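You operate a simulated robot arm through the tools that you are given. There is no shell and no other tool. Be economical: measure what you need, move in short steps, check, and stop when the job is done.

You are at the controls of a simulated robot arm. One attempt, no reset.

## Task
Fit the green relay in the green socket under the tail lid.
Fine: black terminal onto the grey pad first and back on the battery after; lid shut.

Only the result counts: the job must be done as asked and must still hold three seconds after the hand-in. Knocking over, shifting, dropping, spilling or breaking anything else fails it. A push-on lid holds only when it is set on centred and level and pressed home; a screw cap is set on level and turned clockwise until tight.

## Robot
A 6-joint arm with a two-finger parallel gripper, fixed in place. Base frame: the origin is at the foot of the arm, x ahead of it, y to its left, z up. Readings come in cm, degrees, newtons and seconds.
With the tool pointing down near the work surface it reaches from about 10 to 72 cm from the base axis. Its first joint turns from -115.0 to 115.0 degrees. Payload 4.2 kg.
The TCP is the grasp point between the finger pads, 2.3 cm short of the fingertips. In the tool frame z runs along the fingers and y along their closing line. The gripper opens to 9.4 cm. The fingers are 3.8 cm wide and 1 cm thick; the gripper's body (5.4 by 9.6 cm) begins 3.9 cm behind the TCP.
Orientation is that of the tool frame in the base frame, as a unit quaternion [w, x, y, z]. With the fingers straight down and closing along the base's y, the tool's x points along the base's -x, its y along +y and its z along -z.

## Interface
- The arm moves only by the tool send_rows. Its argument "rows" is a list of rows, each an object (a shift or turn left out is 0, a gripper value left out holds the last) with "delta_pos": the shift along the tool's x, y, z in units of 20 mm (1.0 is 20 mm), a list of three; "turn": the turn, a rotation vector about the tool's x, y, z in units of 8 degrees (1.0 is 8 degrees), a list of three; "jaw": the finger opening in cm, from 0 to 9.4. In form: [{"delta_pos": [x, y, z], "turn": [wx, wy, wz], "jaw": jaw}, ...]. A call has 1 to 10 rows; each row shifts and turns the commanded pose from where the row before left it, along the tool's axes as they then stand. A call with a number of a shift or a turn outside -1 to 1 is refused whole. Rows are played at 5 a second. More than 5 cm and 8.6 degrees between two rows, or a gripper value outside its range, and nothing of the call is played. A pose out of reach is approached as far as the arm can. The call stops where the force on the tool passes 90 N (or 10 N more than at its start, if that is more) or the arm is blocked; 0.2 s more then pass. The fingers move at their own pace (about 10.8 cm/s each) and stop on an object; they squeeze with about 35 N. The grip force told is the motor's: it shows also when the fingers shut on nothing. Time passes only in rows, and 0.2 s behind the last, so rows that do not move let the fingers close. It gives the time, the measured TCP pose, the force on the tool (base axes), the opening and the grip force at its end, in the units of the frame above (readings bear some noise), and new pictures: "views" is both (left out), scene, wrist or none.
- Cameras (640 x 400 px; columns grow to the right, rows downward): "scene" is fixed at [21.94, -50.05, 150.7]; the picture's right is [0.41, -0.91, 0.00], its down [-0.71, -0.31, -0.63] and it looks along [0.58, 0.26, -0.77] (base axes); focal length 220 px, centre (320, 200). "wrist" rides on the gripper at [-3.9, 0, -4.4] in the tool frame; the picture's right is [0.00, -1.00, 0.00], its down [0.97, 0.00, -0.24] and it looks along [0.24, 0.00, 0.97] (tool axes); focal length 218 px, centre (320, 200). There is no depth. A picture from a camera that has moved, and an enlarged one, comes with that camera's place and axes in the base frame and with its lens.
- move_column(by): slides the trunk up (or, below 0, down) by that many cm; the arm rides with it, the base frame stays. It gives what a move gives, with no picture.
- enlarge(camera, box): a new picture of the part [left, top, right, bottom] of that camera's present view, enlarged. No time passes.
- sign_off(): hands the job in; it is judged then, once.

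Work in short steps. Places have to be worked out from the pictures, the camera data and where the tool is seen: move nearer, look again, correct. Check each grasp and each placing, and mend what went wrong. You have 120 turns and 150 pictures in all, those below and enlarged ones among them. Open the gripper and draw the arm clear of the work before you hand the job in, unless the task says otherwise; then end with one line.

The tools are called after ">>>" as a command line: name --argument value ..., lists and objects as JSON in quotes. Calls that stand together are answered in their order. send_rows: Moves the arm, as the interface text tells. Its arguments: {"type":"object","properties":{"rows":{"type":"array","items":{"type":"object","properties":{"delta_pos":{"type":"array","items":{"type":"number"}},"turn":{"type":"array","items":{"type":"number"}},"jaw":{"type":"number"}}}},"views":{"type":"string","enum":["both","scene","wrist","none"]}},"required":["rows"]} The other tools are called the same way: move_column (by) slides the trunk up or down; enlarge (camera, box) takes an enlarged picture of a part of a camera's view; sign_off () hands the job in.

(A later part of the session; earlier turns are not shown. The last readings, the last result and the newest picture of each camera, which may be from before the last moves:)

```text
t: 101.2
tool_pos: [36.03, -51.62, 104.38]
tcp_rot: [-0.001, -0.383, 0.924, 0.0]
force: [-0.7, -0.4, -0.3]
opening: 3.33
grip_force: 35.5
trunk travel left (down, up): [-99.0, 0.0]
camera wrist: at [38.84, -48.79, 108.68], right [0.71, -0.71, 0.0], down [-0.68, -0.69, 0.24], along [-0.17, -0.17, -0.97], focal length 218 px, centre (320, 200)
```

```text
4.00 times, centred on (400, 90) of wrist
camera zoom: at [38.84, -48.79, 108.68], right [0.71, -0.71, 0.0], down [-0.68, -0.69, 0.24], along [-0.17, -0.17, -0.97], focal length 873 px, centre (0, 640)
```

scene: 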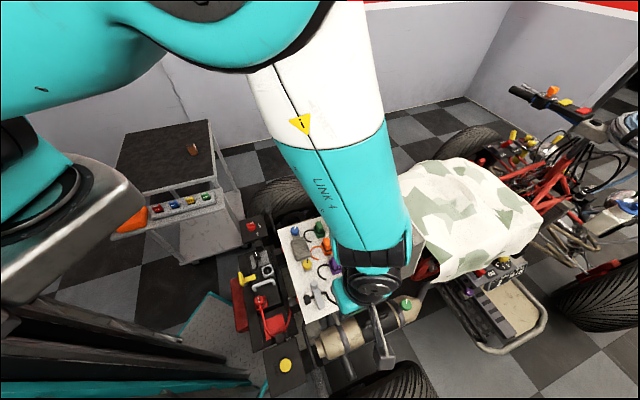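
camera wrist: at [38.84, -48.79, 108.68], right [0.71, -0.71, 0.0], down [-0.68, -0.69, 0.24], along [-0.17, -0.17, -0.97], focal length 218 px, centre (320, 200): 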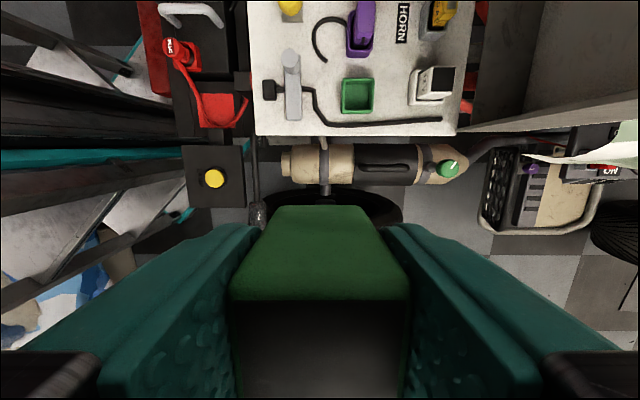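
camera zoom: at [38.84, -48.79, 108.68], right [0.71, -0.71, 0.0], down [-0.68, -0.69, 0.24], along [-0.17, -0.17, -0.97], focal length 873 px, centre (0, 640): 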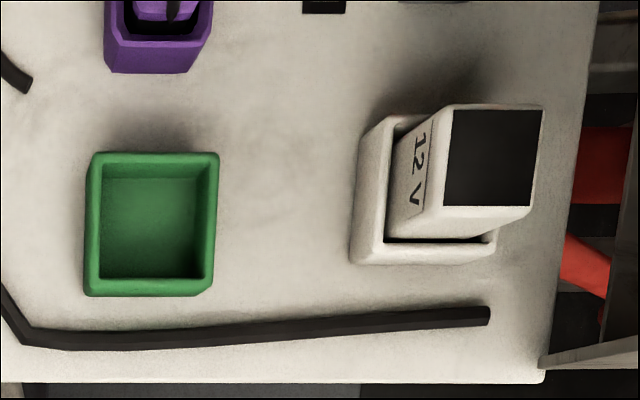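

Socket is at ≈(46.5,-47.65,z≈78). The neighbouring white relay's label faces the robot side, while mine faces the lid side, so I turn 180° to match before seating.

>>> send_rows --rows '[{"turn": [0, 0, 1]}, {"turn": [0, 0, 1]}, {"turn": [0, 0, 1]}, {"turn": [0, 0, 1]}, {"turn": [0, 0, 1]}, {"turn": [0, 0, 1]}, {"turn": [0, 0, 1]}, {"turn": [0, 0, 1]}, {"turn": [0, 0, 1]}, {"turn": [0, 0, 1]}]' --views "none"

>>> send_rows --rows '[{"turn": [0, 0, 1]}, {"turn": [0, 0, 1]}, {"turn": [0, 0, 1]}, {"turn": [0, 0, 1]}, {"turn": [0, 0, 1]}, {"turn": [0, 0, 1]}, {"turn": [0, 0, 1]}, {"turn": [0, 0, 1]}, {"turn": [0, 0, 1]}, {"turn": [0, 0, 1]}]' --views "none"

>>> send_rows --rows '[{"turn": [0, 0, 1]}, {"turn": [0, 0, 1]}, {"turn": [0, 0, 0.5]}]' --views "both"

```text
t: 103.4
tool_pos: [36.2, -51.75, 104.26]
tcp_rot: [-0.002, 0.302, 0.953, 0.0]
force: [0.1, 0.7, -1.8]
opening: 3.32
grip_force: 34.9
trunk travel left (down, up): [-99.0, 0.0]
```

```text
t: 105.6
tool_pos: [36.16, -51.64, 104.34]
tcp_rot: [0.0, 0.844, 0.537, -0.001]
force: [0.1, -0.3, -0.2]
opening: 3.33
grip_force: 35.0
trunk travel left (down, up): [-99.0, 0.0]
```

```text
t: 106.4
tool_pos: [36.23, -51.67, 104.45]
tcp_rot: [0.0, 0.924, 0.383, -0.001]
force: [-0.6, 0.5, -1.1]
opening: 3.32
grip_force: 35.1
trunk travel left (down, up): [-99.0, 0.0]
camera wrist: at [33.44, -54.37, 108.72], right [-0.71, 0.71, 0.0], down [0.69, 0.69, 0.24], along [0.17, 0.17, -0.97], focal length 218 px, centre (320, 200)
```

scene: 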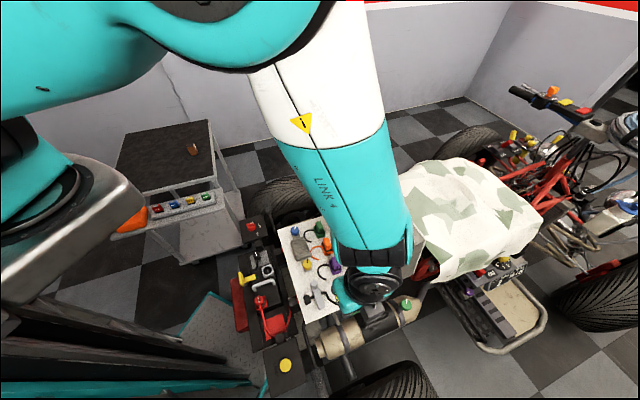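
wrist: 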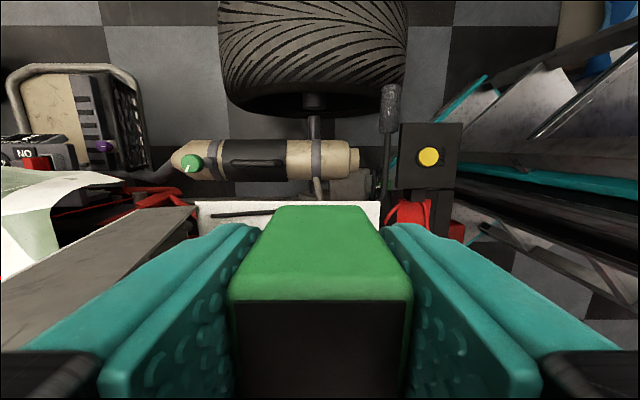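

Now move above the socket and descend to TCP z≈90 for a check.

>>> send_rows --rows '[{"delta_pos": [1, 0.442, 0]}, {"delta_pos": [1, 0.442, 0]}, {"delta_pos": [1, 0.442, 0]}, {"delta_pos": [1, 0.442, 0]}, {"delta_pos": [1, 0.442, 0]}, {"delta_pos": [0.15, 0, 1]}, {"delta_pos": [0, 0, 1]}, {"delta_pos": [0, 0, 1]}, {"delta_pos": [0, 0, 1]}, {"delta_pos": [0, 0, 1]}]' --views "none"

>>> send_rows --rows '[{"delta_pos": [0, 0, 1]}, {"delta_pos": [0, 0, 1]}]' --views "both"

>>> enlarge --camera "scene" --box '[280, 210, 400, 320]'

```text
t: 108.6
tool_pos: [46.51, -47.5, 94.28]
tcp_rot: [0.0, 0.924, 0.383, -0.002]
force: [0.6, 0.4, -1.1]
opening: 3.33
grip_force: 35.0
trunk travel left (down, up): [-99.0, 0.0]
```

```text
t: 109.2
tool_pos: [46.64, -47.45, 90.28]
tcp_rot: [0.0, 0.924, 0.384, -0.001]
force: [0.1, 0.7, 0.5]
opening: 3.32
grip_force: 35.1
trunk travel left (down, up): [-99.0, 0.0]
camera wrist: at [43.82, -50.08, 94.55], right [-0.71, 0.71, 0.0], down [0.69, 0.69, 0.24], along [0.17, 0.17, -0.97], focal length 218 px, centre (320, 200)
```

scene: 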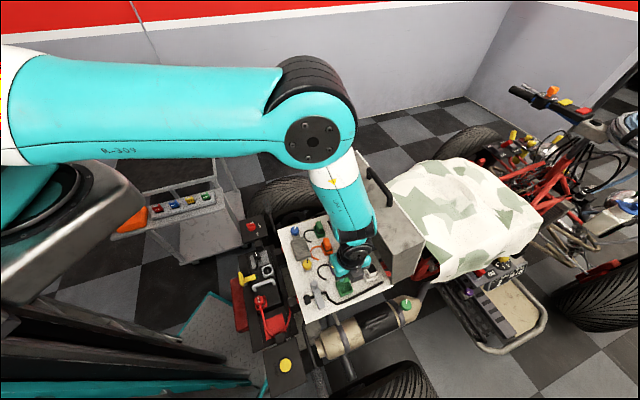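
wrist: 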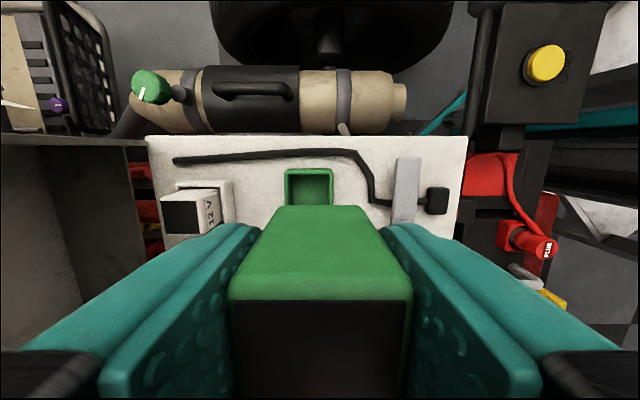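

```text
3.64 times, centred on (340, 265) of scene
camera zoom: at [21.94, -50.05, 150.7], right [0.41, -0.91, 0.0], down [-0.71, -0.31, -0.63], along [0.58, 0.26, -0.77], focal length 799 px, centre (247, -36)
```

zoom: 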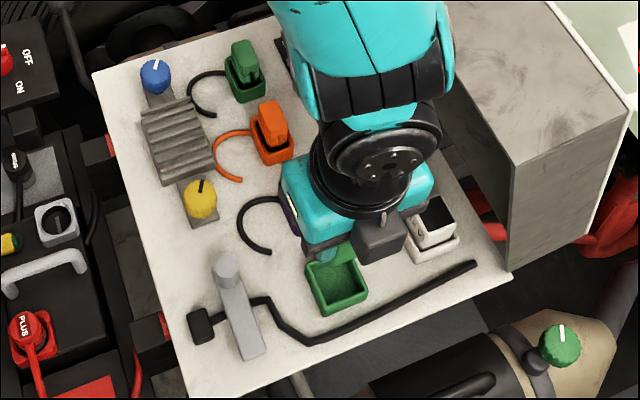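

>>> enlarge --camera "wrist" --box '[240, 140, 400, 240]'

```text
4.00 times, centred on (320, 190) of wrist
camera zoom: at [43.82, -50.08, 94.55], right [-0.71, 0.71, 0.0], down [0.69, 0.69, 0.24], along [0.17, 0.17, -0.97], focal length 873 px, centre (320, 240)
```

zoom: 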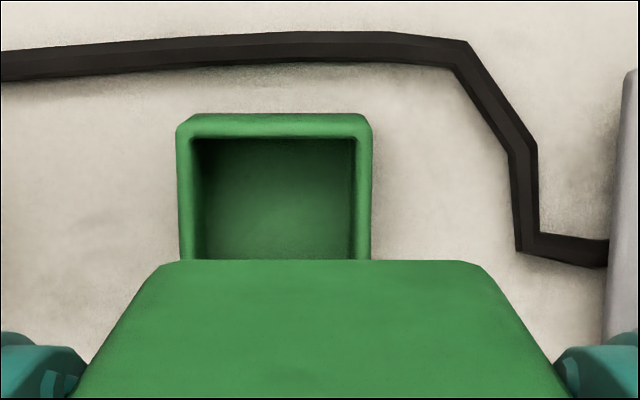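

Socket is ~0.85 cm further lidward (+W) than the relay axis. Shift and descend to TCP z≈83.3 (relay bottom ≈1.5 cm above the rim).

>>> send_rows --rows '[{"delta_pos": [0, 0.42, 0]}, {"delta_pos": [0, 0, 1]}, {"delta_pos": [0, 0, 1]}, {"delta_pos": [0, 0, 1]}, {"delta_pos": [0, 0, 0.5]}]' --views "wrist"

>>> enlarge --camera "wrist" --box '[240, 140, 400, 240]'

>>> enlarge --camera "scene" --box '[310, 240, 380, 310]'

```text
t: 110.4
tool_pos: [46.98, -48.04, 83.28]
tcp_rot: [-0.001, 0.923, 0.385, -0.001]
force: [0.7, 0.7, -0.3]
opening: 3.34
grip_force: 34.9
trunk travel left (down, up): [-99.0, 0.0]
camera wrist: at [44.33, -50.75, 87.6], right [-0.71, 0.71, 0.0], down [0.69, 0.69, 0.24], along [0.17, 0.17, -0.97], focal length 218 px, centre (320, 200)
```

wrist: 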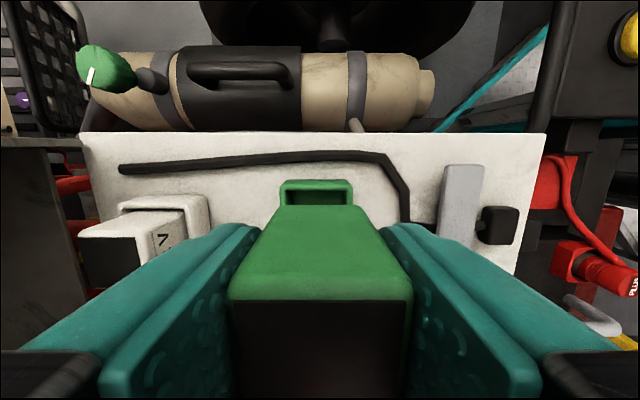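

```text
4.00 times, centred on (320, 190) of wrist
camera zoom: at [44.33, -50.75, 87.6], right [-0.71, 0.71, 0.0], down [0.69, 0.69, 0.24], along [0.17, 0.17, -0.97], focal length 873 px, centre (320, 240)
```

zoom: 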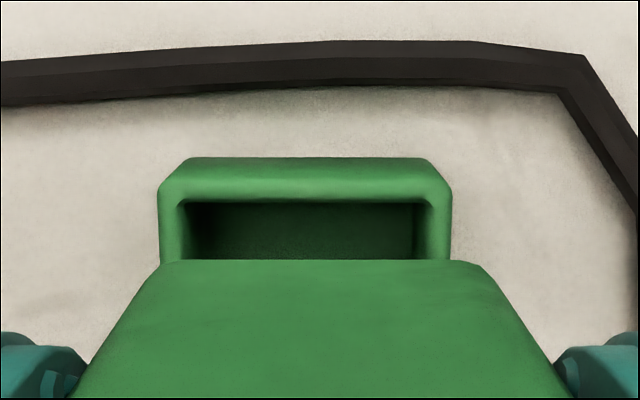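

```text
5.71 times, centred on (345, 275) of scene
camera zoom: at [21.94, -50.05, 150.7], right [0.41, -0.91, 0.0], down [-0.71, -0.31, -0.63], along [0.58, 0.26, -0.77], focal length 1256 px, centre (177, -229)
```

zoom: 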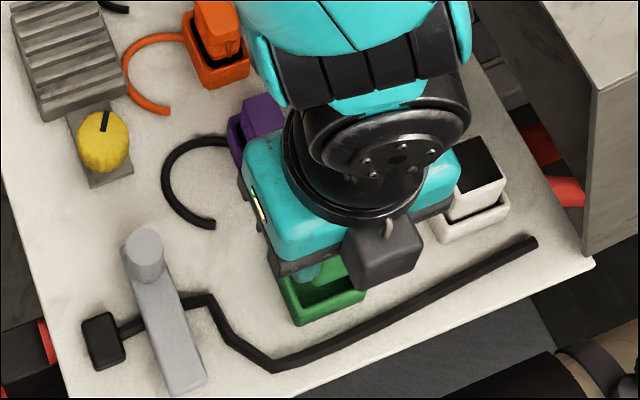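

Remaining offsets: ~0.19 cm +W, ~0.08 cm −L. Correct and descend to ~0.6 cm above the rim.

>>> send_rows --rows '[{"delta_pos": [-0.04, 0.095, 0.5]}, {"delta_pos": [0, 0, 0.5]}, {}]' --views "wrist"

>>> enlarge --camera "wrist" --box '[240, 140, 400, 240]'

```text
t: 111.2
tool_pos: [47.01, -48.24, 81.26]
tcp_rot: [-0.001, 0.924, 0.383, -0.001]
force: [-0.2, 0.1, -0.6]
opening: 3.31
grip_force: 35.0
trunk travel left (down, up): [-99.0, 0.0]
camera wrist: at [44.42, -50.92, 85.66], right [-0.71, 0.71, 0.0], down [0.69, 0.69, 0.24], along [0.17, 0.17, -0.97], focal length 218 px, centre (320, 200)
```

wrist: 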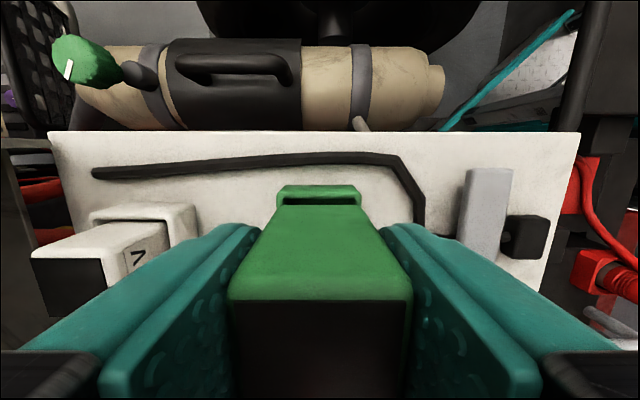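

```text
4.00 times, centred on (320, 190) of wrist
camera zoom: at [44.42, -50.92, 85.66], right [-0.71, 0.71, 0.0], down [0.69, 0.69, 0.24], along [0.17, 0.17, -0.97], focal length 873 px, centre (320, 240)
```

zoom: 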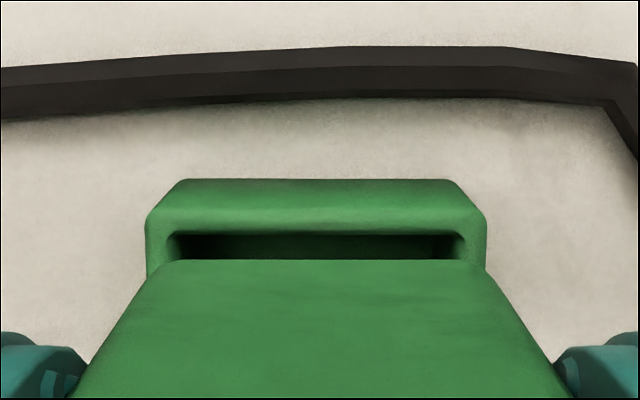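

Re-deriving depth from image scaling: rim is lower (z≈73.7), socket inner ≈4 cm; then the relay is ~0.7 cm too far −L. Shift +L 0.65, descend 1.2 and look again.

>>> send_rows --rows '[{"delta_pos": [0.325, 0.02, 0]}, {"delta_pos": [0, 0, 0.6]}, {}]' --views "wrist"

>>> enlarge --camera "wrist" --box '[240, 140, 400, 240]'

>>> enlarge --camera "scene" --box '[310, 240, 380, 310]'

```text
t: 112.0
tool_pos: [47.7, -47.9, 80.29]
tcp_rot: [-0.001, 0.923, 0.384, -0.001]
force: [0.0, -0.4, -0.4]
opening: 3.33
grip_force: 35.2
trunk travel left (down, up): [-99.0, 0.0]
camera wrist: at [44.93, -50.61, 84.51], right [-0.71, 0.71, 0.0], down [0.69, 0.69, 0.24], along [0.17, 0.17, -0.97], focal length 218 px, centre (320, 200)
```

wrist: 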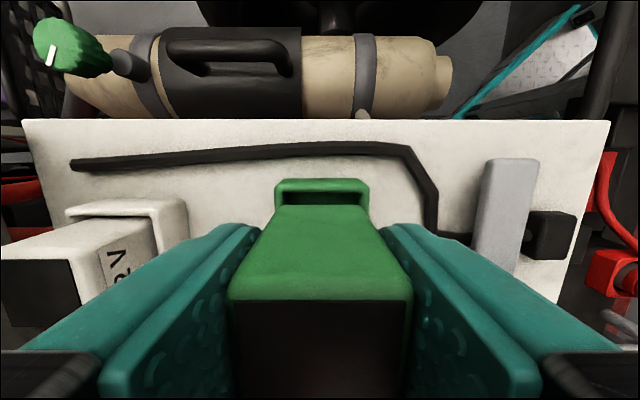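

```text
4.00 times, centred on (320, 190) of wrist
camera zoom: at [44.93, -50.61, 84.51], right [-0.71, 0.71, 0.0], down [0.69, 0.69, 0.24], along [0.17, 0.17, -0.97], focal length 873 px, centre (320, 240)
```

zoom: 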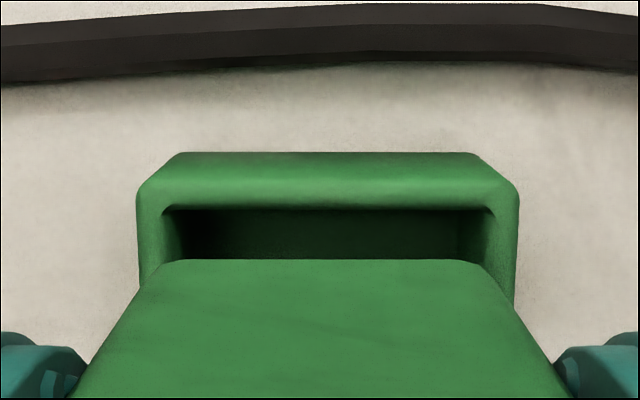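

```text
5.71 times, centred on (345, 275) of scene
camera zoom: at [21.94, -50.05, 150.7], right [0.41, -0.91, 0.0], down [-0.71, -0.31, -0.63], along [0.58, 0.26, -0.77], focal length 1256 px, centre (177, -229)
```

zoom: 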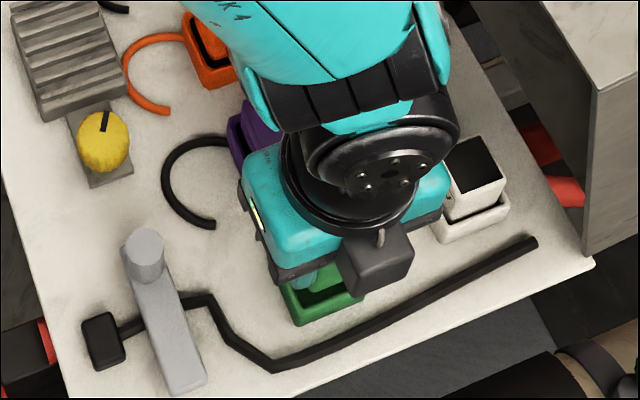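

Now centred within ~0.1 cm. Small −W correction and descend 1.0 cm.

>>> send_rows --rows '[{"delta_pos": [0, -0.05, 0.5]}, {}]' --views "wrist"

>>> enlarge --camera "wrist" --box '[240, 140, 400, 240]'

```text
t: 112.6
tool_pos: [47.63, -47.77, 79.16]
tcp_rot: [-0.001, 0.924, 0.383, -0.002]
force: [-0.8, -0.4, -0.5]
opening: 3.33
grip_force: 35.4
trunk travel left (down, up): [-99.0, 0.0]
camera wrist: at [44.83, -50.51, 83.51], right [-0.71, 0.71, 0.0], down [0.69, 0.69, 0.24], along [0.17, 0.17, -0.97], focal length 218 px, centre (320, 200)
```

wrist: 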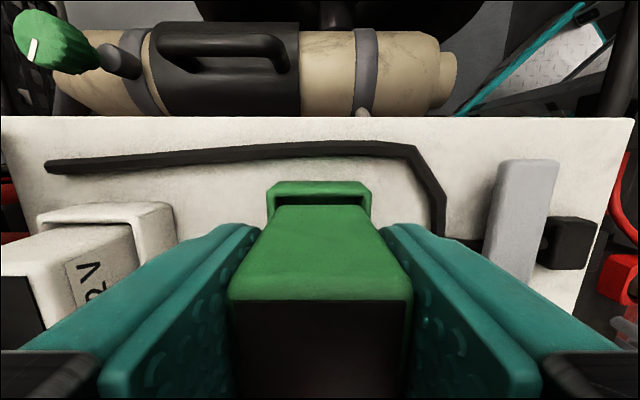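

```text
4.00 times, centred on (320, 190) of wrist
camera zoom: at [44.83, -50.51, 83.51], right [-0.71, 0.71, 0.0], down [0.69, 0.69, 0.24], along [0.17, 0.17, -0.97], focal length 873 px, centre (320, 240)
```

zoom: 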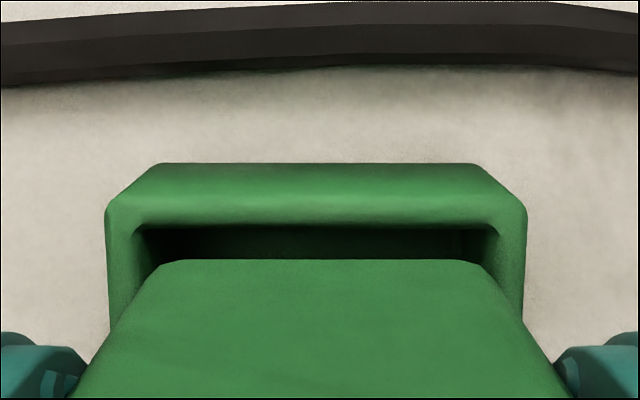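

Centred in both directions; relay bottom is just above the rim. Descend 1 cm in.

>>> send_rows --rows '[{"delta_pos": [0, 0.02, 0.25]}, {"delta_pos": [0, 0, 0.25]}, {}]' --views "wrist"

>>> enlarge --camera "wrist" --box '[240, 140, 400, 240]'

```text
t: 113.4
tool_pos: [47.6, -47.82, 78.33]
tcp_rot: [-0.001, 0.924, 0.383, -0.001]
force: [-2.6, 2.6, 12.1]
opening: 3.33
grip_force: 34.9
trunk travel left (down, up): [-99.0, 0.0]
camera wrist: at [44.82, -50.49, 82.66], right [-0.71, 0.71, 0.0], down [0.69, 0.69, 0.24], along [0.17, 0.17, -0.97], focal length 218 px, centre (320, 200)
```

wrist: 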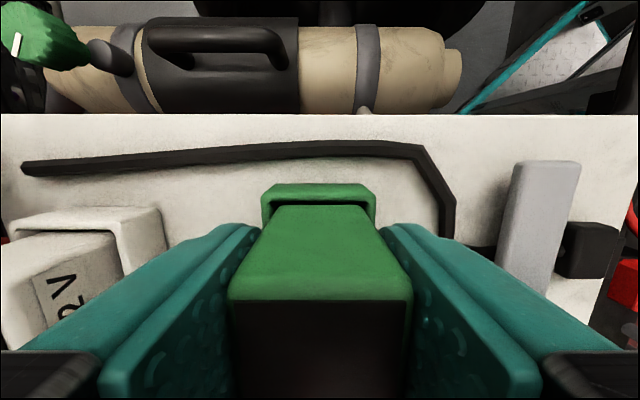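

```text
4.00 times, centred on (320, 190) of wrist
camera zoom: at [44.82, -50.49, 82.66], right [-0.71, 0.71, 0.0], down [0.69, 0.69, 0.24], along [0.17, 0.17, -0.97], focal length 873 px, centre (320, 240)
```

zoom: 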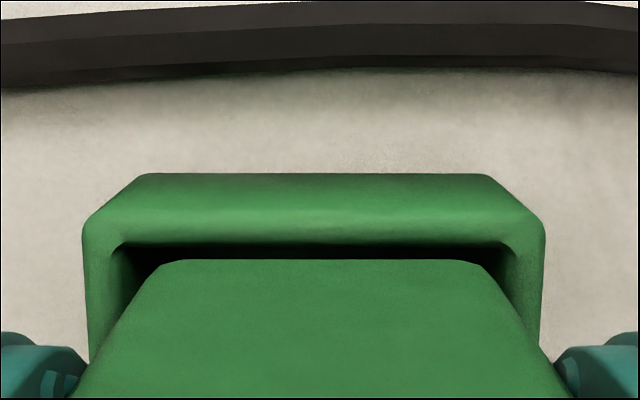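

Light contact (12 N). Press 0.4 cm further and see whether it yields.

>>> send_rows --rows '[{"delta_pos": [0, 0, 0.1]}, {"delta_pos": [0, 0, 0.1]}, {}]' --views "wrist"

>>> enlarge --camera "wrist" --box '[240, 140, 400, 240]'

>>> enlarge --camera "scene" --box '[310, 240, 380, 310]'

```text
t: 114.2
tool_pos: [47.55, -47.69, 77.8]
tcp_rot: [-0.001, 0.924, 0.383, 0.0]
force: [1.3, 0.0, -0.4]
opening: 3.29
grip_force: 34.8
trunk travel left (down, up): [-99.0, 0.0]
camera wrist: at [44.83, -50.48, 82.08], right [-0.71, 0.71, 0.0], down [0.69, 0.69, 0.24], along [0.17, 0.17, -0.97], focal length 218 px, centre (320, 200)
```

wrist: 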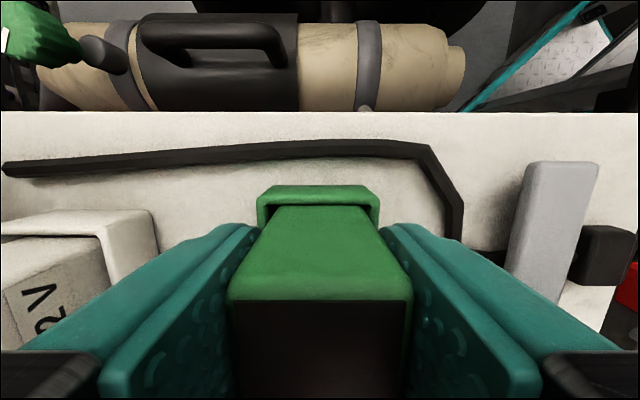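

```text
4.00 times, centred on (320, 190) of wrist
camera zoom: at [44.83, -50.48, 82.08], right [-0.71, 0.71, 0.0], down [0.69, 0.69, 0.24], along [0.17, 0.17, -0.97], focal length 873 px, centre (320, 240)
```

zoom: 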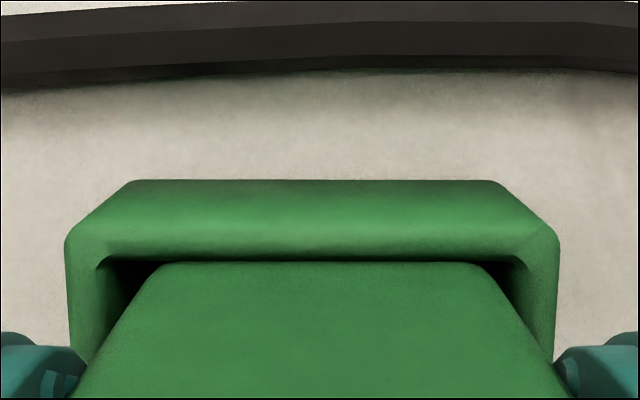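

```text
5.71 times, centred on (345, 275) of scene
camera zoom: at [21.94, -50.05, 150.7], right [0.41, -0.91, 0.0], down [-0.71, -0.31, -0.63], along [0.58, 0.26, -0.77], focal length 1256 px, centre (177, -229)
```

zoom: 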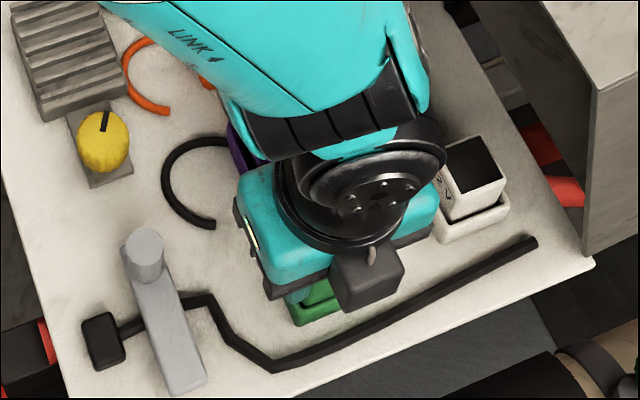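

Force released — it slipped in. Keep lowering in small steps until it bottoms out.

>>> send_rows --rows '[{"delta_pos": [0, 0, 0.15]}, {"delta_pos": [0, 0, 0.15]}, {}]' --views "none"

>>> send_rows --rows '[{"delta_pos": [0, 0, 0.15]}, {"delta_pos": [0, 0, 0.15]}, {}]' --views "wrist"

```text
t: 115.0
tool_pos: [47.57, -47.76, 77.25]
tcp_rot: [0.001, 0.924, 0.383, -0.002]
force: [-0.4, -0.1, -0.5]
opening: 3.35
grip_force: 35.3
trunk travel left (down, up): [-99.0, 0.0]
```

```text
t: 115.8
tool_pos: [47.56, -47.84, 76.77]
tcp_rot: [0.001, 0.923, 0.384, -0.001]
force: [-3.9, 7.7, 26.5]
opening: 3.31
grip_force: 35.4
trunk travel left (down, up): [-99.0, 0.0]
camera wrist: at [44.79, -50.43, 81.09], right [-0.71, 0.71, 0.0], down [0.69, 0.69, 0.24], along [0.17, 0.17, -0.97], focal length 218 px, centre (320, 200)
```

wrist: 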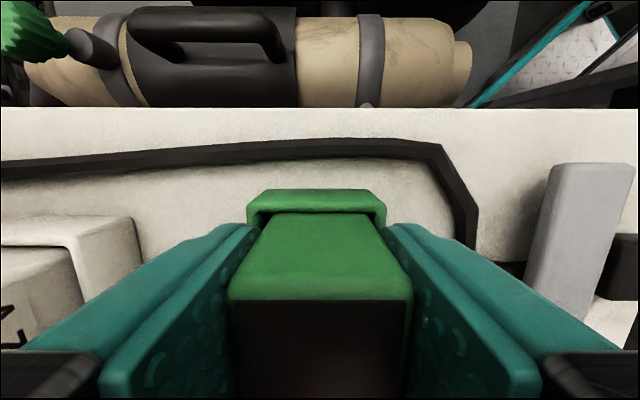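

Bottoming contact at 26 N (either socket floor or fingertips on rim). Release, rise, and look.

>>> send_rows --rows '[{"delta_pos": [0, 0, 0.05]}, {"delta_pos": [0, 0, -0.05]}, {"jaw": 5}, {}, {"delta_pos": [0, 0, -1]}, {"delta_pos": [0, 0, -1]}, {"delta_pos": [-0.5, 0, -1]}, {"delta_pos": [-1, 0, -1]}]' --views "both"

>>> enlarge --camera "scene" --box '[310, 230, 390, 310]'

```text
t: 117.6
tool_pos: [45.47, -49.98, 84.69]
tcp_rot: [-0.001, 0.924, 0.384, -0.001]
force: [0.3, 0.6, -0.2]
opening: 5.0
grip_force: 0.2
trunk travel left (down, up): [-99.0, 0.0]
camera wrist: at [42.75, -52.67, 88.92], right [-0.71, 0.71, 0.0], down [0.69, 0.69, 0.24], along [0.17, 0.17, -0.97], focal length 218 px, centre (320, 200)
```

scene: 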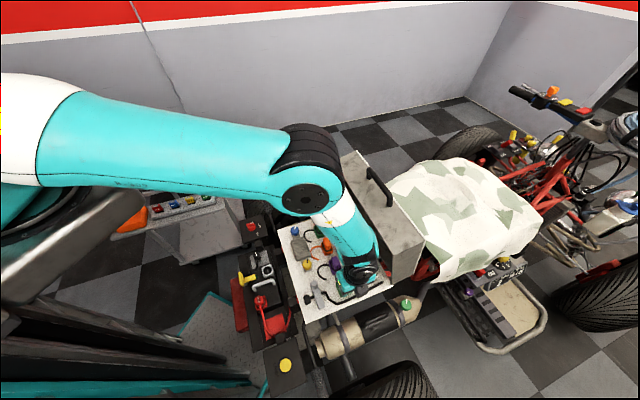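
wrist: 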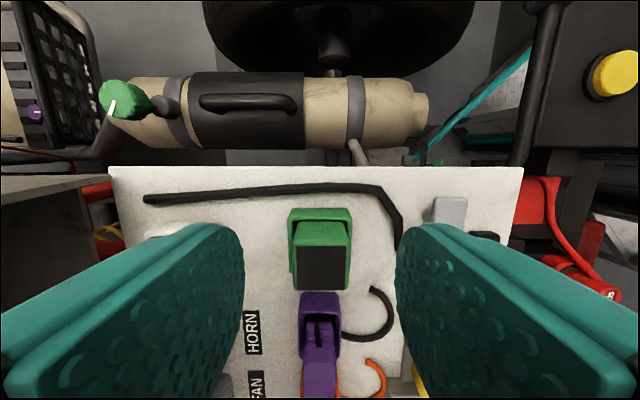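

```text
5.00 times, centred on (350, 270) of scene
camera zoom: at [21.94, -50.05, 150.7], right [0.41, -0.91, 0.0], down [-0.71, -0.31, -0.63], along [0.58, 0.26, -0.77], focal length 1099 px, centre (170, -150)
```

zoom: 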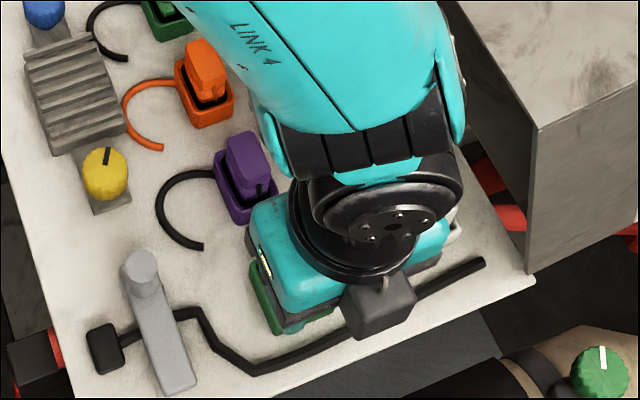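

>>> enlarge --camera "wrist" --box '[260, 190, 380, 310]'

```text
3.33 times, centred on (320, 250) of wrist
camera zoom: at [42.75, -52.67, 88.92], right [-0.71, 0.71, 0.0], down [0.69, 0.69, 0.24], along [0.17, 0.17, -0.97], focal length 728 px, centre (320, 33)
```

zoom: 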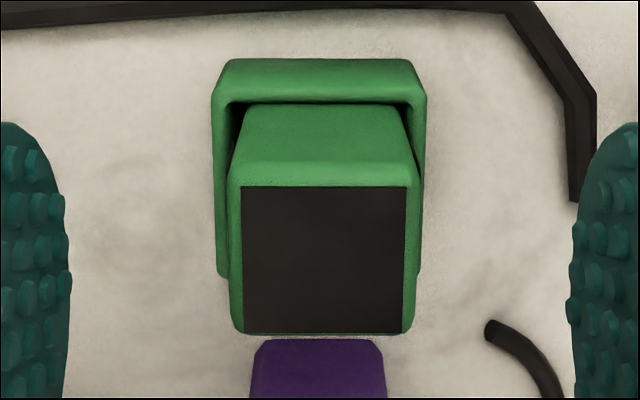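

Straight in the socket. Press it home with closed fingertips on its top (contact expected at TCP ≈79.9).

>>> send_rows --rows '[{"jaw": 0, "delta_pos": [0.75, 0, 0]}, {"delta_pos": [0.75, 0, 0]}, {}, {"delta_pos": [0, 0, 1]}, {"delta_pos": [0, 0, 1]}, {"delta_pos": [0, 0, 0.25]}, {"delta_pos": [0, 0, 0.15]}, {}]' --views "none"

```text
t: 119.4
tool_pos: [47.51, -47.9, 79.92]
tcp_rot: [-0.001, 0.923, 0.384, -0.002]
force: [-0.7, 4.8, 16.0]
opening: 0.01
grip_force: 35.0
trunk travel left (down, up): [-99.0, 0.0]
```

>>> send_rows --rows '[{"delta_pos": [0, 0, 0.08]}, {"delta_pos": [0, 0, 0.08]}, {}]' --views "none"

```text
t: 120.2
tool_pos: [47.64, -47.86, 79.88]
tcp_rot: [0.003, 0.923, 0.384, 0.0]
force: [1.1, 12.4, 60.5]
opening: 0.0
grip_force: 34.9
trunk travel left (down, up): [-99.0, 0.0]
```

Rigid at 60 N: seated. Now rise clear and go to the lid handle (bar ≈ W80, z≈108.8).

>>> send_rows --rows '[{"delta_pos": [0, 0, -1]}, {"delta_pos": [0, -0.5, -1]}, {"delta_pos": [0, -0.5, -1]}, {"delta_pos": [0, -0.5, -1]}, {"delta_pos": [0, -0.5, -1]}, {"delta_pos": [0, -0.5, -1], "jaw": 4}, {"delta_pos": [0, 0, -1]}, {"delta_pos": [0, 0, -1]}, {"delta_pos": [0, 0, -1]}, {"delta_pos": [0, 0, -1]}]' --views "none"

>>> send_rows --rows '[{"delta_pos": [0.8, 0, -1]}, {"delta_pos": [0.8, 0, -1]}, {"delta_pos": [0.8, 0, -1]}, {"delta_pos": [0.8, 0, -1]}, {"delta_pos": [0.8, 0, -1]}, {"delta_pos": [0.8, 0, -1]}, {"delta_pos": [0.8, 0, -1]}, {"delta_pos": [0.8, 0, -1]}, {"delta_pos": [0.8, 0, -0.9]}]' --views "both"

```text
t: 122.4
tool_pos: [43.97, -44.19, 99.5]
tcp_rot: [-0.001, 0.924, 0.383, -0.002]
force: [-0.4, -0.3, 0.0]
opening: 3.97
grip_force: 0.1
trunk travel left (down, up): [-99.0, 0.0]
```

```text
t: 124.4
tool_pos: [54.39, -33.94, 117.24]
tcp_rot: [-0.001, 0.923, 0.384, -0.001]
force: [-0.2, -0.6, -0.6]
opening: 4.01
grip_force: 0.1
trunk travel left (down, up): [-99.0, 0.0]
camera wrist: at [51.56, -36.66, 121.58], right [-0.71, 0.71, 0.0], down [0.69, 0.69, 0.24], along [0.17, 0.17, -0.97], focal length 218 px, centre (320, 200)
```

scene: 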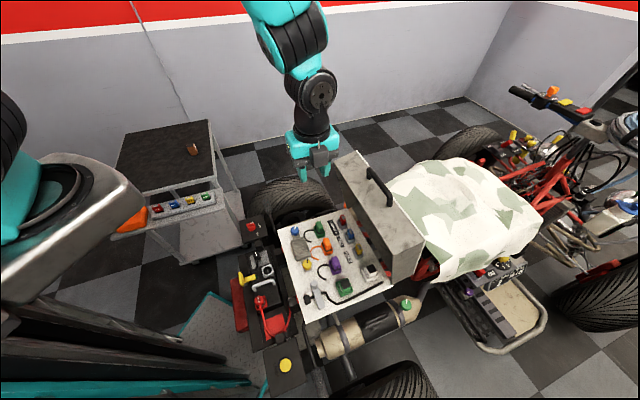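
wrist: 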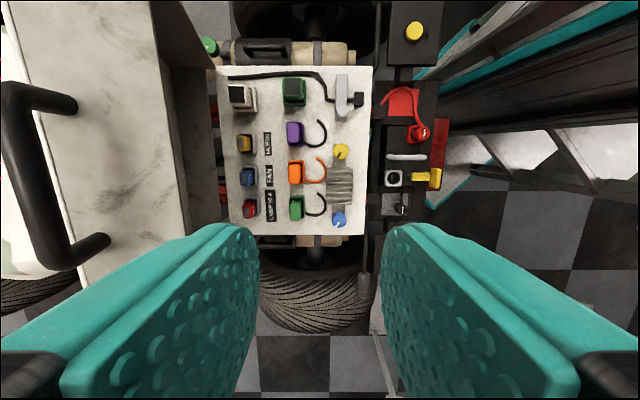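

Relay seated like its white neighbour. Move lidward over the handle, tilt 25°, and view.

>>> send_rows --rows '[{"delta_pos": [0, 1, 0]}, {"delta_pos": [0, 1, 0]}, {"delta_pos": [0, 1, 0]}, {"delta_pos": [0, 1, 0]}, {"delta_pos": [0, 1, -0.3], "turn": [-1, 0, 0]}, {"delta_pos": [0, 0.9, -0.2], "turn": [-1, 0, 0]}, {"delta_pos": [0, 0.8, -0.3], "turn": [-1, 0, 0]}, {"turn": [-0.125, 0, 0]}]' --views "both"

```text
t: 126.2
tool_pos: [63.73, -43.34, 119.64]
tcp_rot: [0.2, 0.902, 0.374, 0.082]
force: [-0.7, -0.4, 0.5]
opening: 4.01
grip_force: 0.0
trunk travel left (down, up): [-99.0, 0.0]
camera wrist: at [59.6, -44.76, 123.44], right [-0.64, 0.64, -0.42], down [0.61, 0.76, 0.22], along [0.46, -0.12, -0.88], focal length 218 px, centre (320, 200)
```

scene: 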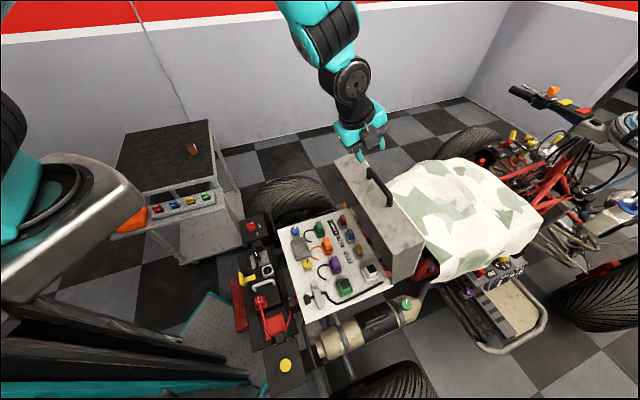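
wrist: 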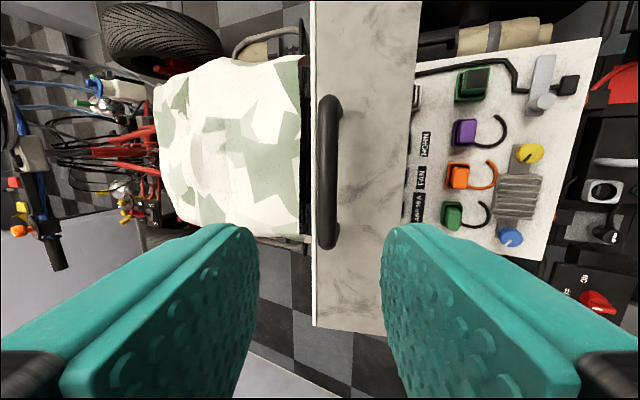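

Bar is in line (0.5 cm off). Advance 11.4 cm along the tool axis.

>>> send_rows --rows '[{"delta_pos": [-0.3, -0.22, 1]}, {"delta_pos": [0, 0, 1]}, {"delta_pos": [0, 0, 1]}, {"delta_pos": [0, 0, 1]}]' --views "wrist"

```text
t: 127.2
tool_pos: [65.23, -45.88, 111.93]
tcp_rot: [0.2, 0.902, 0.374, 0.082]
force: [1.0, 0.1, -0.1]
opening: 4.0
grip_force: 0.1
trunk travel left (down, up): [-99.0, 0.0]
camera wrist: at [61.17, -47.29, 115.94], right [-0.64, 0.64, -0.42], down [0.61, 0.76, 0.22], along [0.46, -0.12, -0.88], focal length 218 px, centre (320, 200)
```

wrist: 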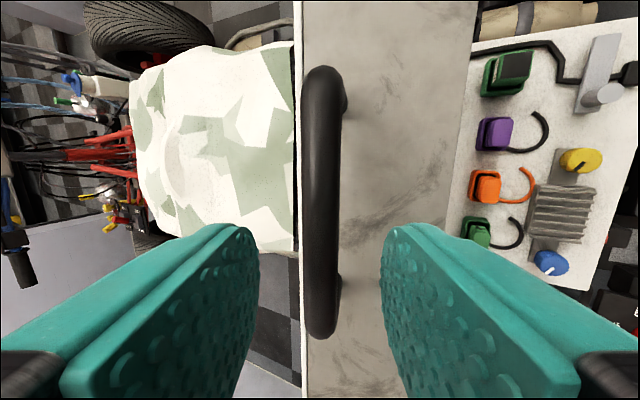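

>>> send_rows --rows '[{"delta_pos": [0, 0, 1]}, {"delta_pos": [0, 0, 0.45]}, {"jaw": 0}, {}, {}]' --views "wrist"

```text
t: 128.4
tool_pos: [66.09, -46.79, 109.32]
tcp_rot: [0.199, 0.902, 0.375, 0.082]
force: [0.8, -0.9, -4.2]
opening: 1.55
grip_force: 45.2
trunk travel left (down, up): [-99.0, 0.0]
camera wrist: at [62.05, -48.11, 113.25], right [-0.64, 0.64, -0.42], down [0.61, 0.76, 0.22], along [0.46, -0.12, -0.88], focal length 218 px, centre (320, 200)
```

wrist: 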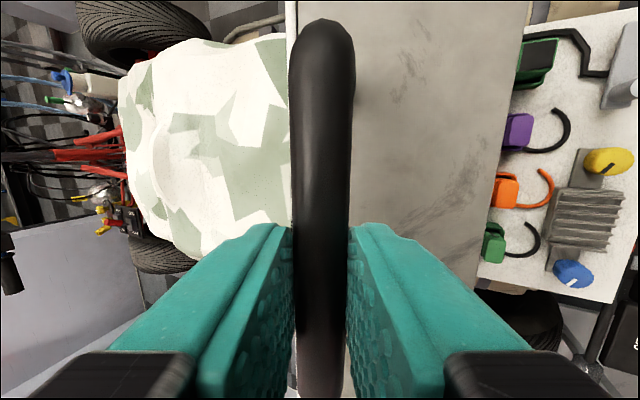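

Gripped. Follow the arc back down, first rows 80°→67°.

>>> send_rows --rows '[{"delta_pos": [0, -0.813, -0.314]}, {"delta_pos": [0, -0.826, -0.276]}, {"delta_pos": [0, -0.838, -0.226]}, {"delta_pos": [0, -0.398, -0.092]}, {}]' --views "none"

```text
t: 129.6
tool_pos: [61.88, -42.44, 108.34]
tcp_rot: [0.198, 0.902, 0.375, 0.08]
force: [2.3, -8.1, -26.6]
opening: 1.56
grip_force: 44.5
trunk travel left (down, up): [-99.0, 0.0]
```

>>> send_rows --rows '[{"delta_pos": [0, -0.862, -0.11]}, {"delta_pos": [0, -0.862, -0.1]}, {"delta_pos": [0, -0.874, -0.05]}, {}]' --views "none"

```text
t: 130.6
tool_pos: [58.36, -39.11, 106.91]
tcp_rot: [0.2, 0.902, 0.375, 0.081]
force: [-6.6, -17.1, -11.7]
opening: 1.54
grip_force: 44.8
trunk travel left (down, up): [-99.0, 0.0]
```

>>> send_rows --rows '[{"delta_pos": [0, -0.873, -0.02]}, {"delta_pos": [0, -0.872, 0.02]}, {"delta_pos": [0, -0.871, 0.06]}, {"delta_pos": [0, -0.867, 0.108]}, {}]' --views "none"

>>> send_rows --rows '[{"delta_pos": [0, -0.864, 0.148]}, {"delta_pos": [0, -0.854, 0.197]}, {"delta_pos": [0, -0.837, 0.233]}, {}]' --views "none"

```text
t: 131.8
tool_pos: [54.18, -34.58, 103.73]
tcp_rot: [0.198, 0.902, 0.375, 0.082]
force: [-2.4, -4.1, -0.6]
opening: 1.55
grip_force: 45.3
trunk travel left (down, up): [-99.0, 0.0]
```

```text
t: 132.8
tool_pos: [51.14, -31.64, 100.4]
tcp_rot: [0.199, 0.902, 0.374, 0.083]
force: [8.7, 5.5, -3.6]
opening: 1.54
grip_force: 44.7
trunk travel left (down, up): [-99.0, 0.0]
```

Smooth, at ~40°. Continue down to ~24°.

>>> send_rows --rows '[{"delta_pos": [0, -0.831, 0.291]}, {"delta_pos": [0, -0.81, 0.328]}, {"delta_pos": [0, -0.789, 0.366]}, {"delta_pos": [0, -0.774, 0.406]}, {}]' --views "none"

>>> send_rows --rows '[{"delta_pos": [0, -0.997, 0.61]}, {"delta_pos": [0, -0.948, 0.672]}, {"delta_pos": [0, -0.9, 0.745]}, {}]' --views "both"

```text
t: 134.0
tool_pos: [47.92, -28.31, 95.1]
tcp_rot: [0.199, 0.902, 0.375, 0.081]
force: [5.3, 3.5, -1.7]
opening: 1.58
grip_force: 45.0
trunk travel left (down, up): [-99.0, 0.0]
```

```text
t: 135.0
tool_pos: [45.37, -25.97, 89.1]
tcp_rot: [0.199, 0.902, 0.375, 0.082]
force: [6.0, 20.3, 2.8]
opening: 1.57
grip_force: 45.5
trunk travel left (down, up): [-99.0, 0.0]
camera wrist: at [41.26, -27.35, 92.98], right [-0.64, 0.64, -0.42], down [0.61, 0.76, 0.22], along [0.46, -0.12, -0.88], focal length 218 px, centre (320, 200)
```

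scene: 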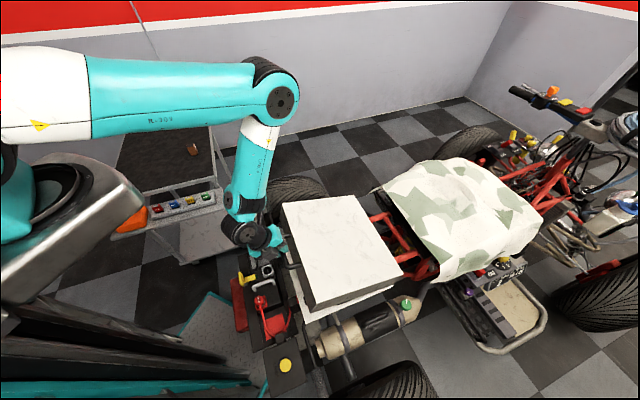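
wrist: 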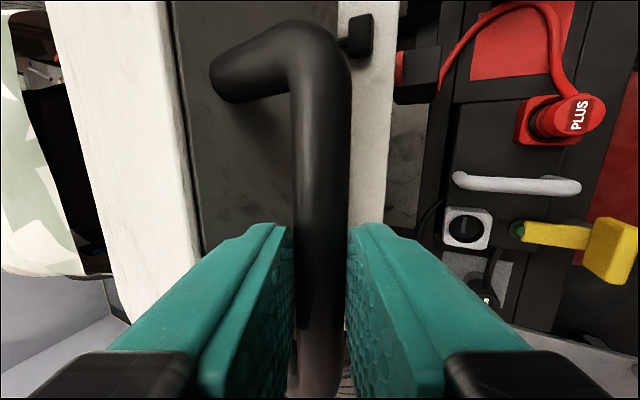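

>>> send_rows --rows '[{"delta_pos": [0, -0.846, 0.797]}, {"delta_pos": [0, -0.793, 0.86]}, {}]' --views "none"

>>> send_rows --rows '[{"delta_pos": [0, -0.687, 0.92]}, {}]' --views "none"

```text
t: 135.8
tool_pos: [44.22, -24.75, 84.6]
tcp_rot: [0.199, 0.902, 0.374, 0.081]
force: [-1.1, 28.9, 4.7]
opening: 1.55
grip_force: 45.5
trunk travel left (down, up): [-99.0, 0.0]
```

```text
t: 136.4
tool_pos: [43.76, -24.36, 82.45]
tcp_rot: [0.198, 0.903, 0.374, 0.081]
force: [-6.6, 35.5, 5.0]
opening: 1.56
grip_force: 45.0
trunk travel left (down, up): [-99.0, 0.0]
```

>>> send_rows --rows '[{"delta_pos": [0, -0.34, 0.43]}, {"delta_pos": [0, -0.3, 0.43]}, {}]' --views "none"

```text
t: 137.2
tool_pos: [43.47, -24.19, 80.55]
tcp_rot: [0.197, 0.902, 0.375, 0.081]
force: [-14.6, 33.3, 5.2]
opening: 1.54
grip_force: 44.2
trunk travel left (down, up): [-99.0, 0.0]
```

>>> send_rows --rows '[{"delta_pos": [0, -0.13, 0.14]}, {"delta_pos": [0, -0.1, 0.14]}, {}]' --views "both"

>>> enlarge --camera "scene" --box '[240, 180, 420, 340]'

```text
t: 138.0
tool_pos: [43.42, -24.22, 79.91]
tcp_rot: [0.202, 0.901, 0.376, 0.083]
force: [-16.6, 6.0, 34.1]
opening: 1.58
grip_force: 44.8
trunk travel left (down, up): [-99.0, 0.0]
camera wrist: at [39.37, -25.49, 83.81], right [-0.64, 0.64, -0.42], down [0.61, 0.76, 0.21], along [0.46, -0.12, -0.88], focal length 218 px, centre (320, 200)
```

scene: 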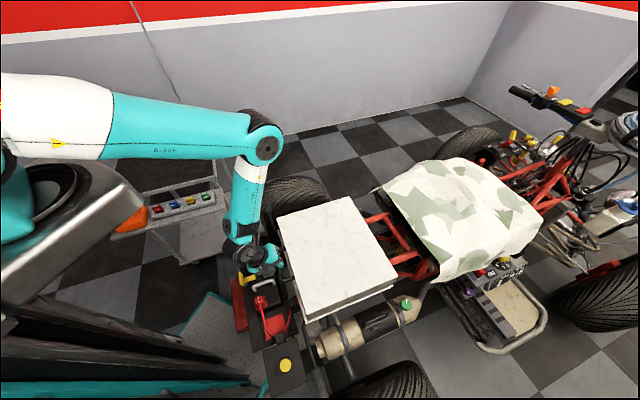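
wrist: 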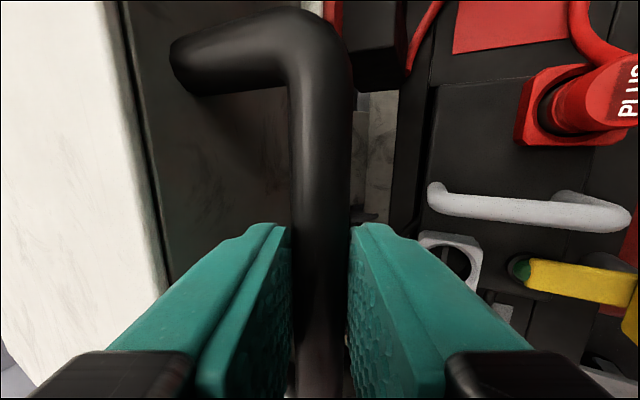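

```text
2.50 times, centred on (330, 260) of scene
camera zoom: at [21.94, -50.05, 150.7], right [0.41, -0.91, 0.0], down [-0.71, -0.31, -0.63], along [0.58, 0.26, -0.77], focal length 550 px, centre (295, 50)
```

zoom: 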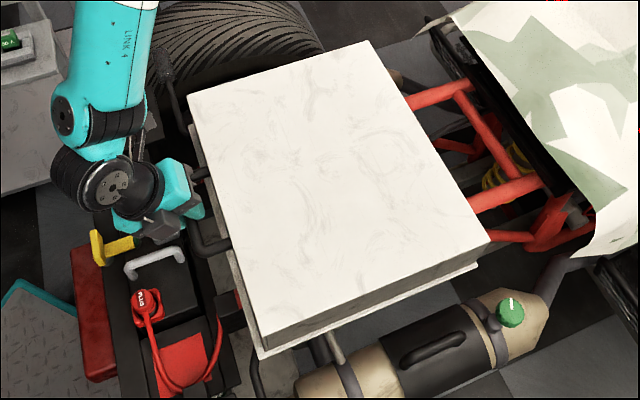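

Lid is down (34 N seating force). Release, back off, then reorient for the terminal.

>>> send_rows --rows '[{"jaw": 3.2}, {}, {"delta_pos": [0, 0, -1]}, {"delta_pos": [0, 0, -1]}, {"delta_pos": [0, 0, -1]}, {"delta_pos": [0, 0, -1]}, {"delta_pos": [0, 0, -1], "turn": [1, 0, 0]}, {"delta_pos": [0, -0.5, -0.5], "turn": [1, 0, 0]}, {"delta_pos": [0, -0.5, 0], "turn": [1, 0, 0]}, {"turn": [0.125, 0, 0]}]' --views "none"

>>> send_rows --rows '[{"turn": [0, 0, -1]}, {"turn": [0, 0, -1]}, {"turn": [0, 0, -1]}, {"turn": [0, 0, -1]}, {"turn": [0, 0, -1]}, {"turn": [0, 0, -1]}, {"turn": [0, 0, -1]}, {"turn": [0, 0, -1]}, {"turn": [0, 0, -1]}, {"turn": [0, 0, -1]}]' --views "none"

>>> send_rows --rows '[{"turn": [0, 0, -1]}, {"turn": [0, 0, -0.25]}, {"turn": [0, -1, 0]}, {"turn": [0, -1, 0]}, {"turn": [0, -0.5, 0], "jaw": 4.4}]' --views "both"

```text
t: 140.2
tool_pos: [38.92, -19.56, 89.45]
tcp_rot: [-0.001, 0.924, 0.384, -0.002]
force: [0.5, -1.4, -0.4]
opening: 3.19
grip_force: 0.1
trunk travel left (down, up): [-99.0, 0.0]
```

```text
t: 142.4
tool_pos: [38.89, -19.53, 89.21]
tcp_rot: [-0.001, 0.46, 0.888, 0.0]
force: [0.3, 0.3, -0.3]
opening: 3.21
grip_force: 0.2
trunk travel left (down, up): [-99.0, 0.0]
```

```text
t: 143.6
tool_pos: [38.88, -19.57, 89.38]
tcp_rot: [0.16, 0.374, 0.911, -0.066]
force: [0.0, 0.0, 0.0]
opening: 4.4
grip_force: 0.0
trunk travel left (down, up): [-99.0, 0.0]
camera wrist: at [40.39, -21.06, 94.76], right [-0.7, -0.71, 0.0], down [-0.71, 0.7, -0.11], along [0.07, -0.08, -0.99], focal length 218 px, centre (320, 200)
```

scene: 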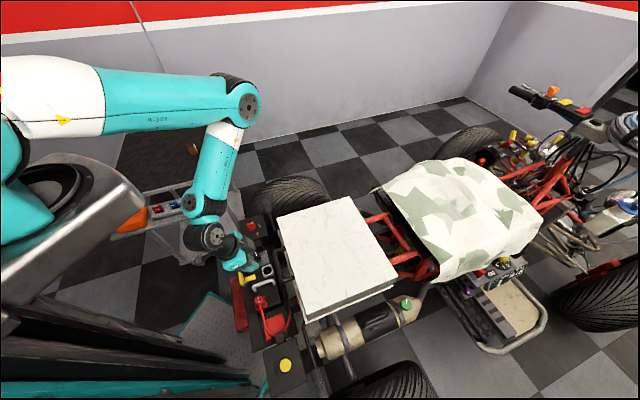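
wrist: 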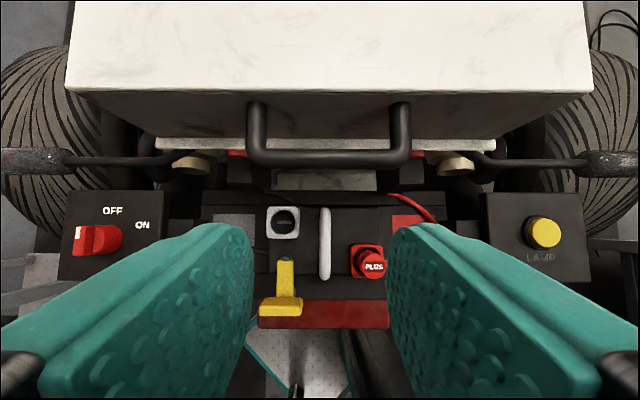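

Lid shut. Go back over the terminal on the pad (grip pose was (47.7,-10.3,66.5)).

>>> send_rows --rows '[{"delta_pos": [0, 1, 0]}, {"delta_pos": [0, 1, 0]}, {"delta_pos": [0, 1, 0]}, {"delta_pos": [0, 1, 0]}, {"delta_pos": [0, 1, 0]}, {"delta_pos": [0, 1, 0]}, {"delta_pos": [0.155, 0.41, -0.05]}, {"delta_pos": [0.342, 0, 0.94]}, {"delta_pos": [0.342, 0, 0.94]}, {"delta_pos": [0.342, 0, 0.94]}]' --views "none"

>>> send_rows --rows '[{"delta_pos": [0.342, 0, 0.94]}, {"delta_pos": [0.342, 0, 0.94]}, {"delta_pos": [0.342, 0, 0.94]}, {}]' --views "wrist"

```text
t: 145.8
tool_pos: [47.69, -10.25, 83.09]
tcp_rot: [0.16, 0.375, 0.911, -0.067]
force: [-0.4, -0.2, 0.7]
opening: 4.39
grip_force: 0.0
trunk travel left (down, up): [-99.0, 0.0]
```

```text
t: 146.8
tool_pos: [47.67, -10.36, 77.07]
tcp_rot: [0.16, 0.376, 0.91, -0.067]
force: [0.2, -0.2, 0.1]
opening: 4.41
grip_force: 0.0
trunk travel left (down, up): [-99.0, 0.0]
camera wrist: at [49.23, -11.72, 82.45], right [-0.71, -0.71, 0.0], down [-0.7, 0.7, -0.1], along [0.07, -0.08, -0.99], focal length 218 px, centre (320, 200)
```

wrist: 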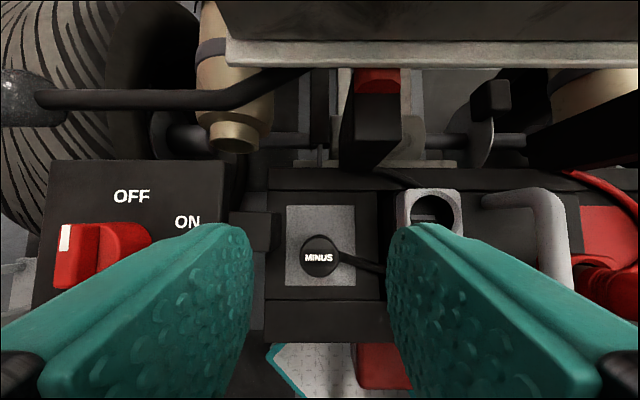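

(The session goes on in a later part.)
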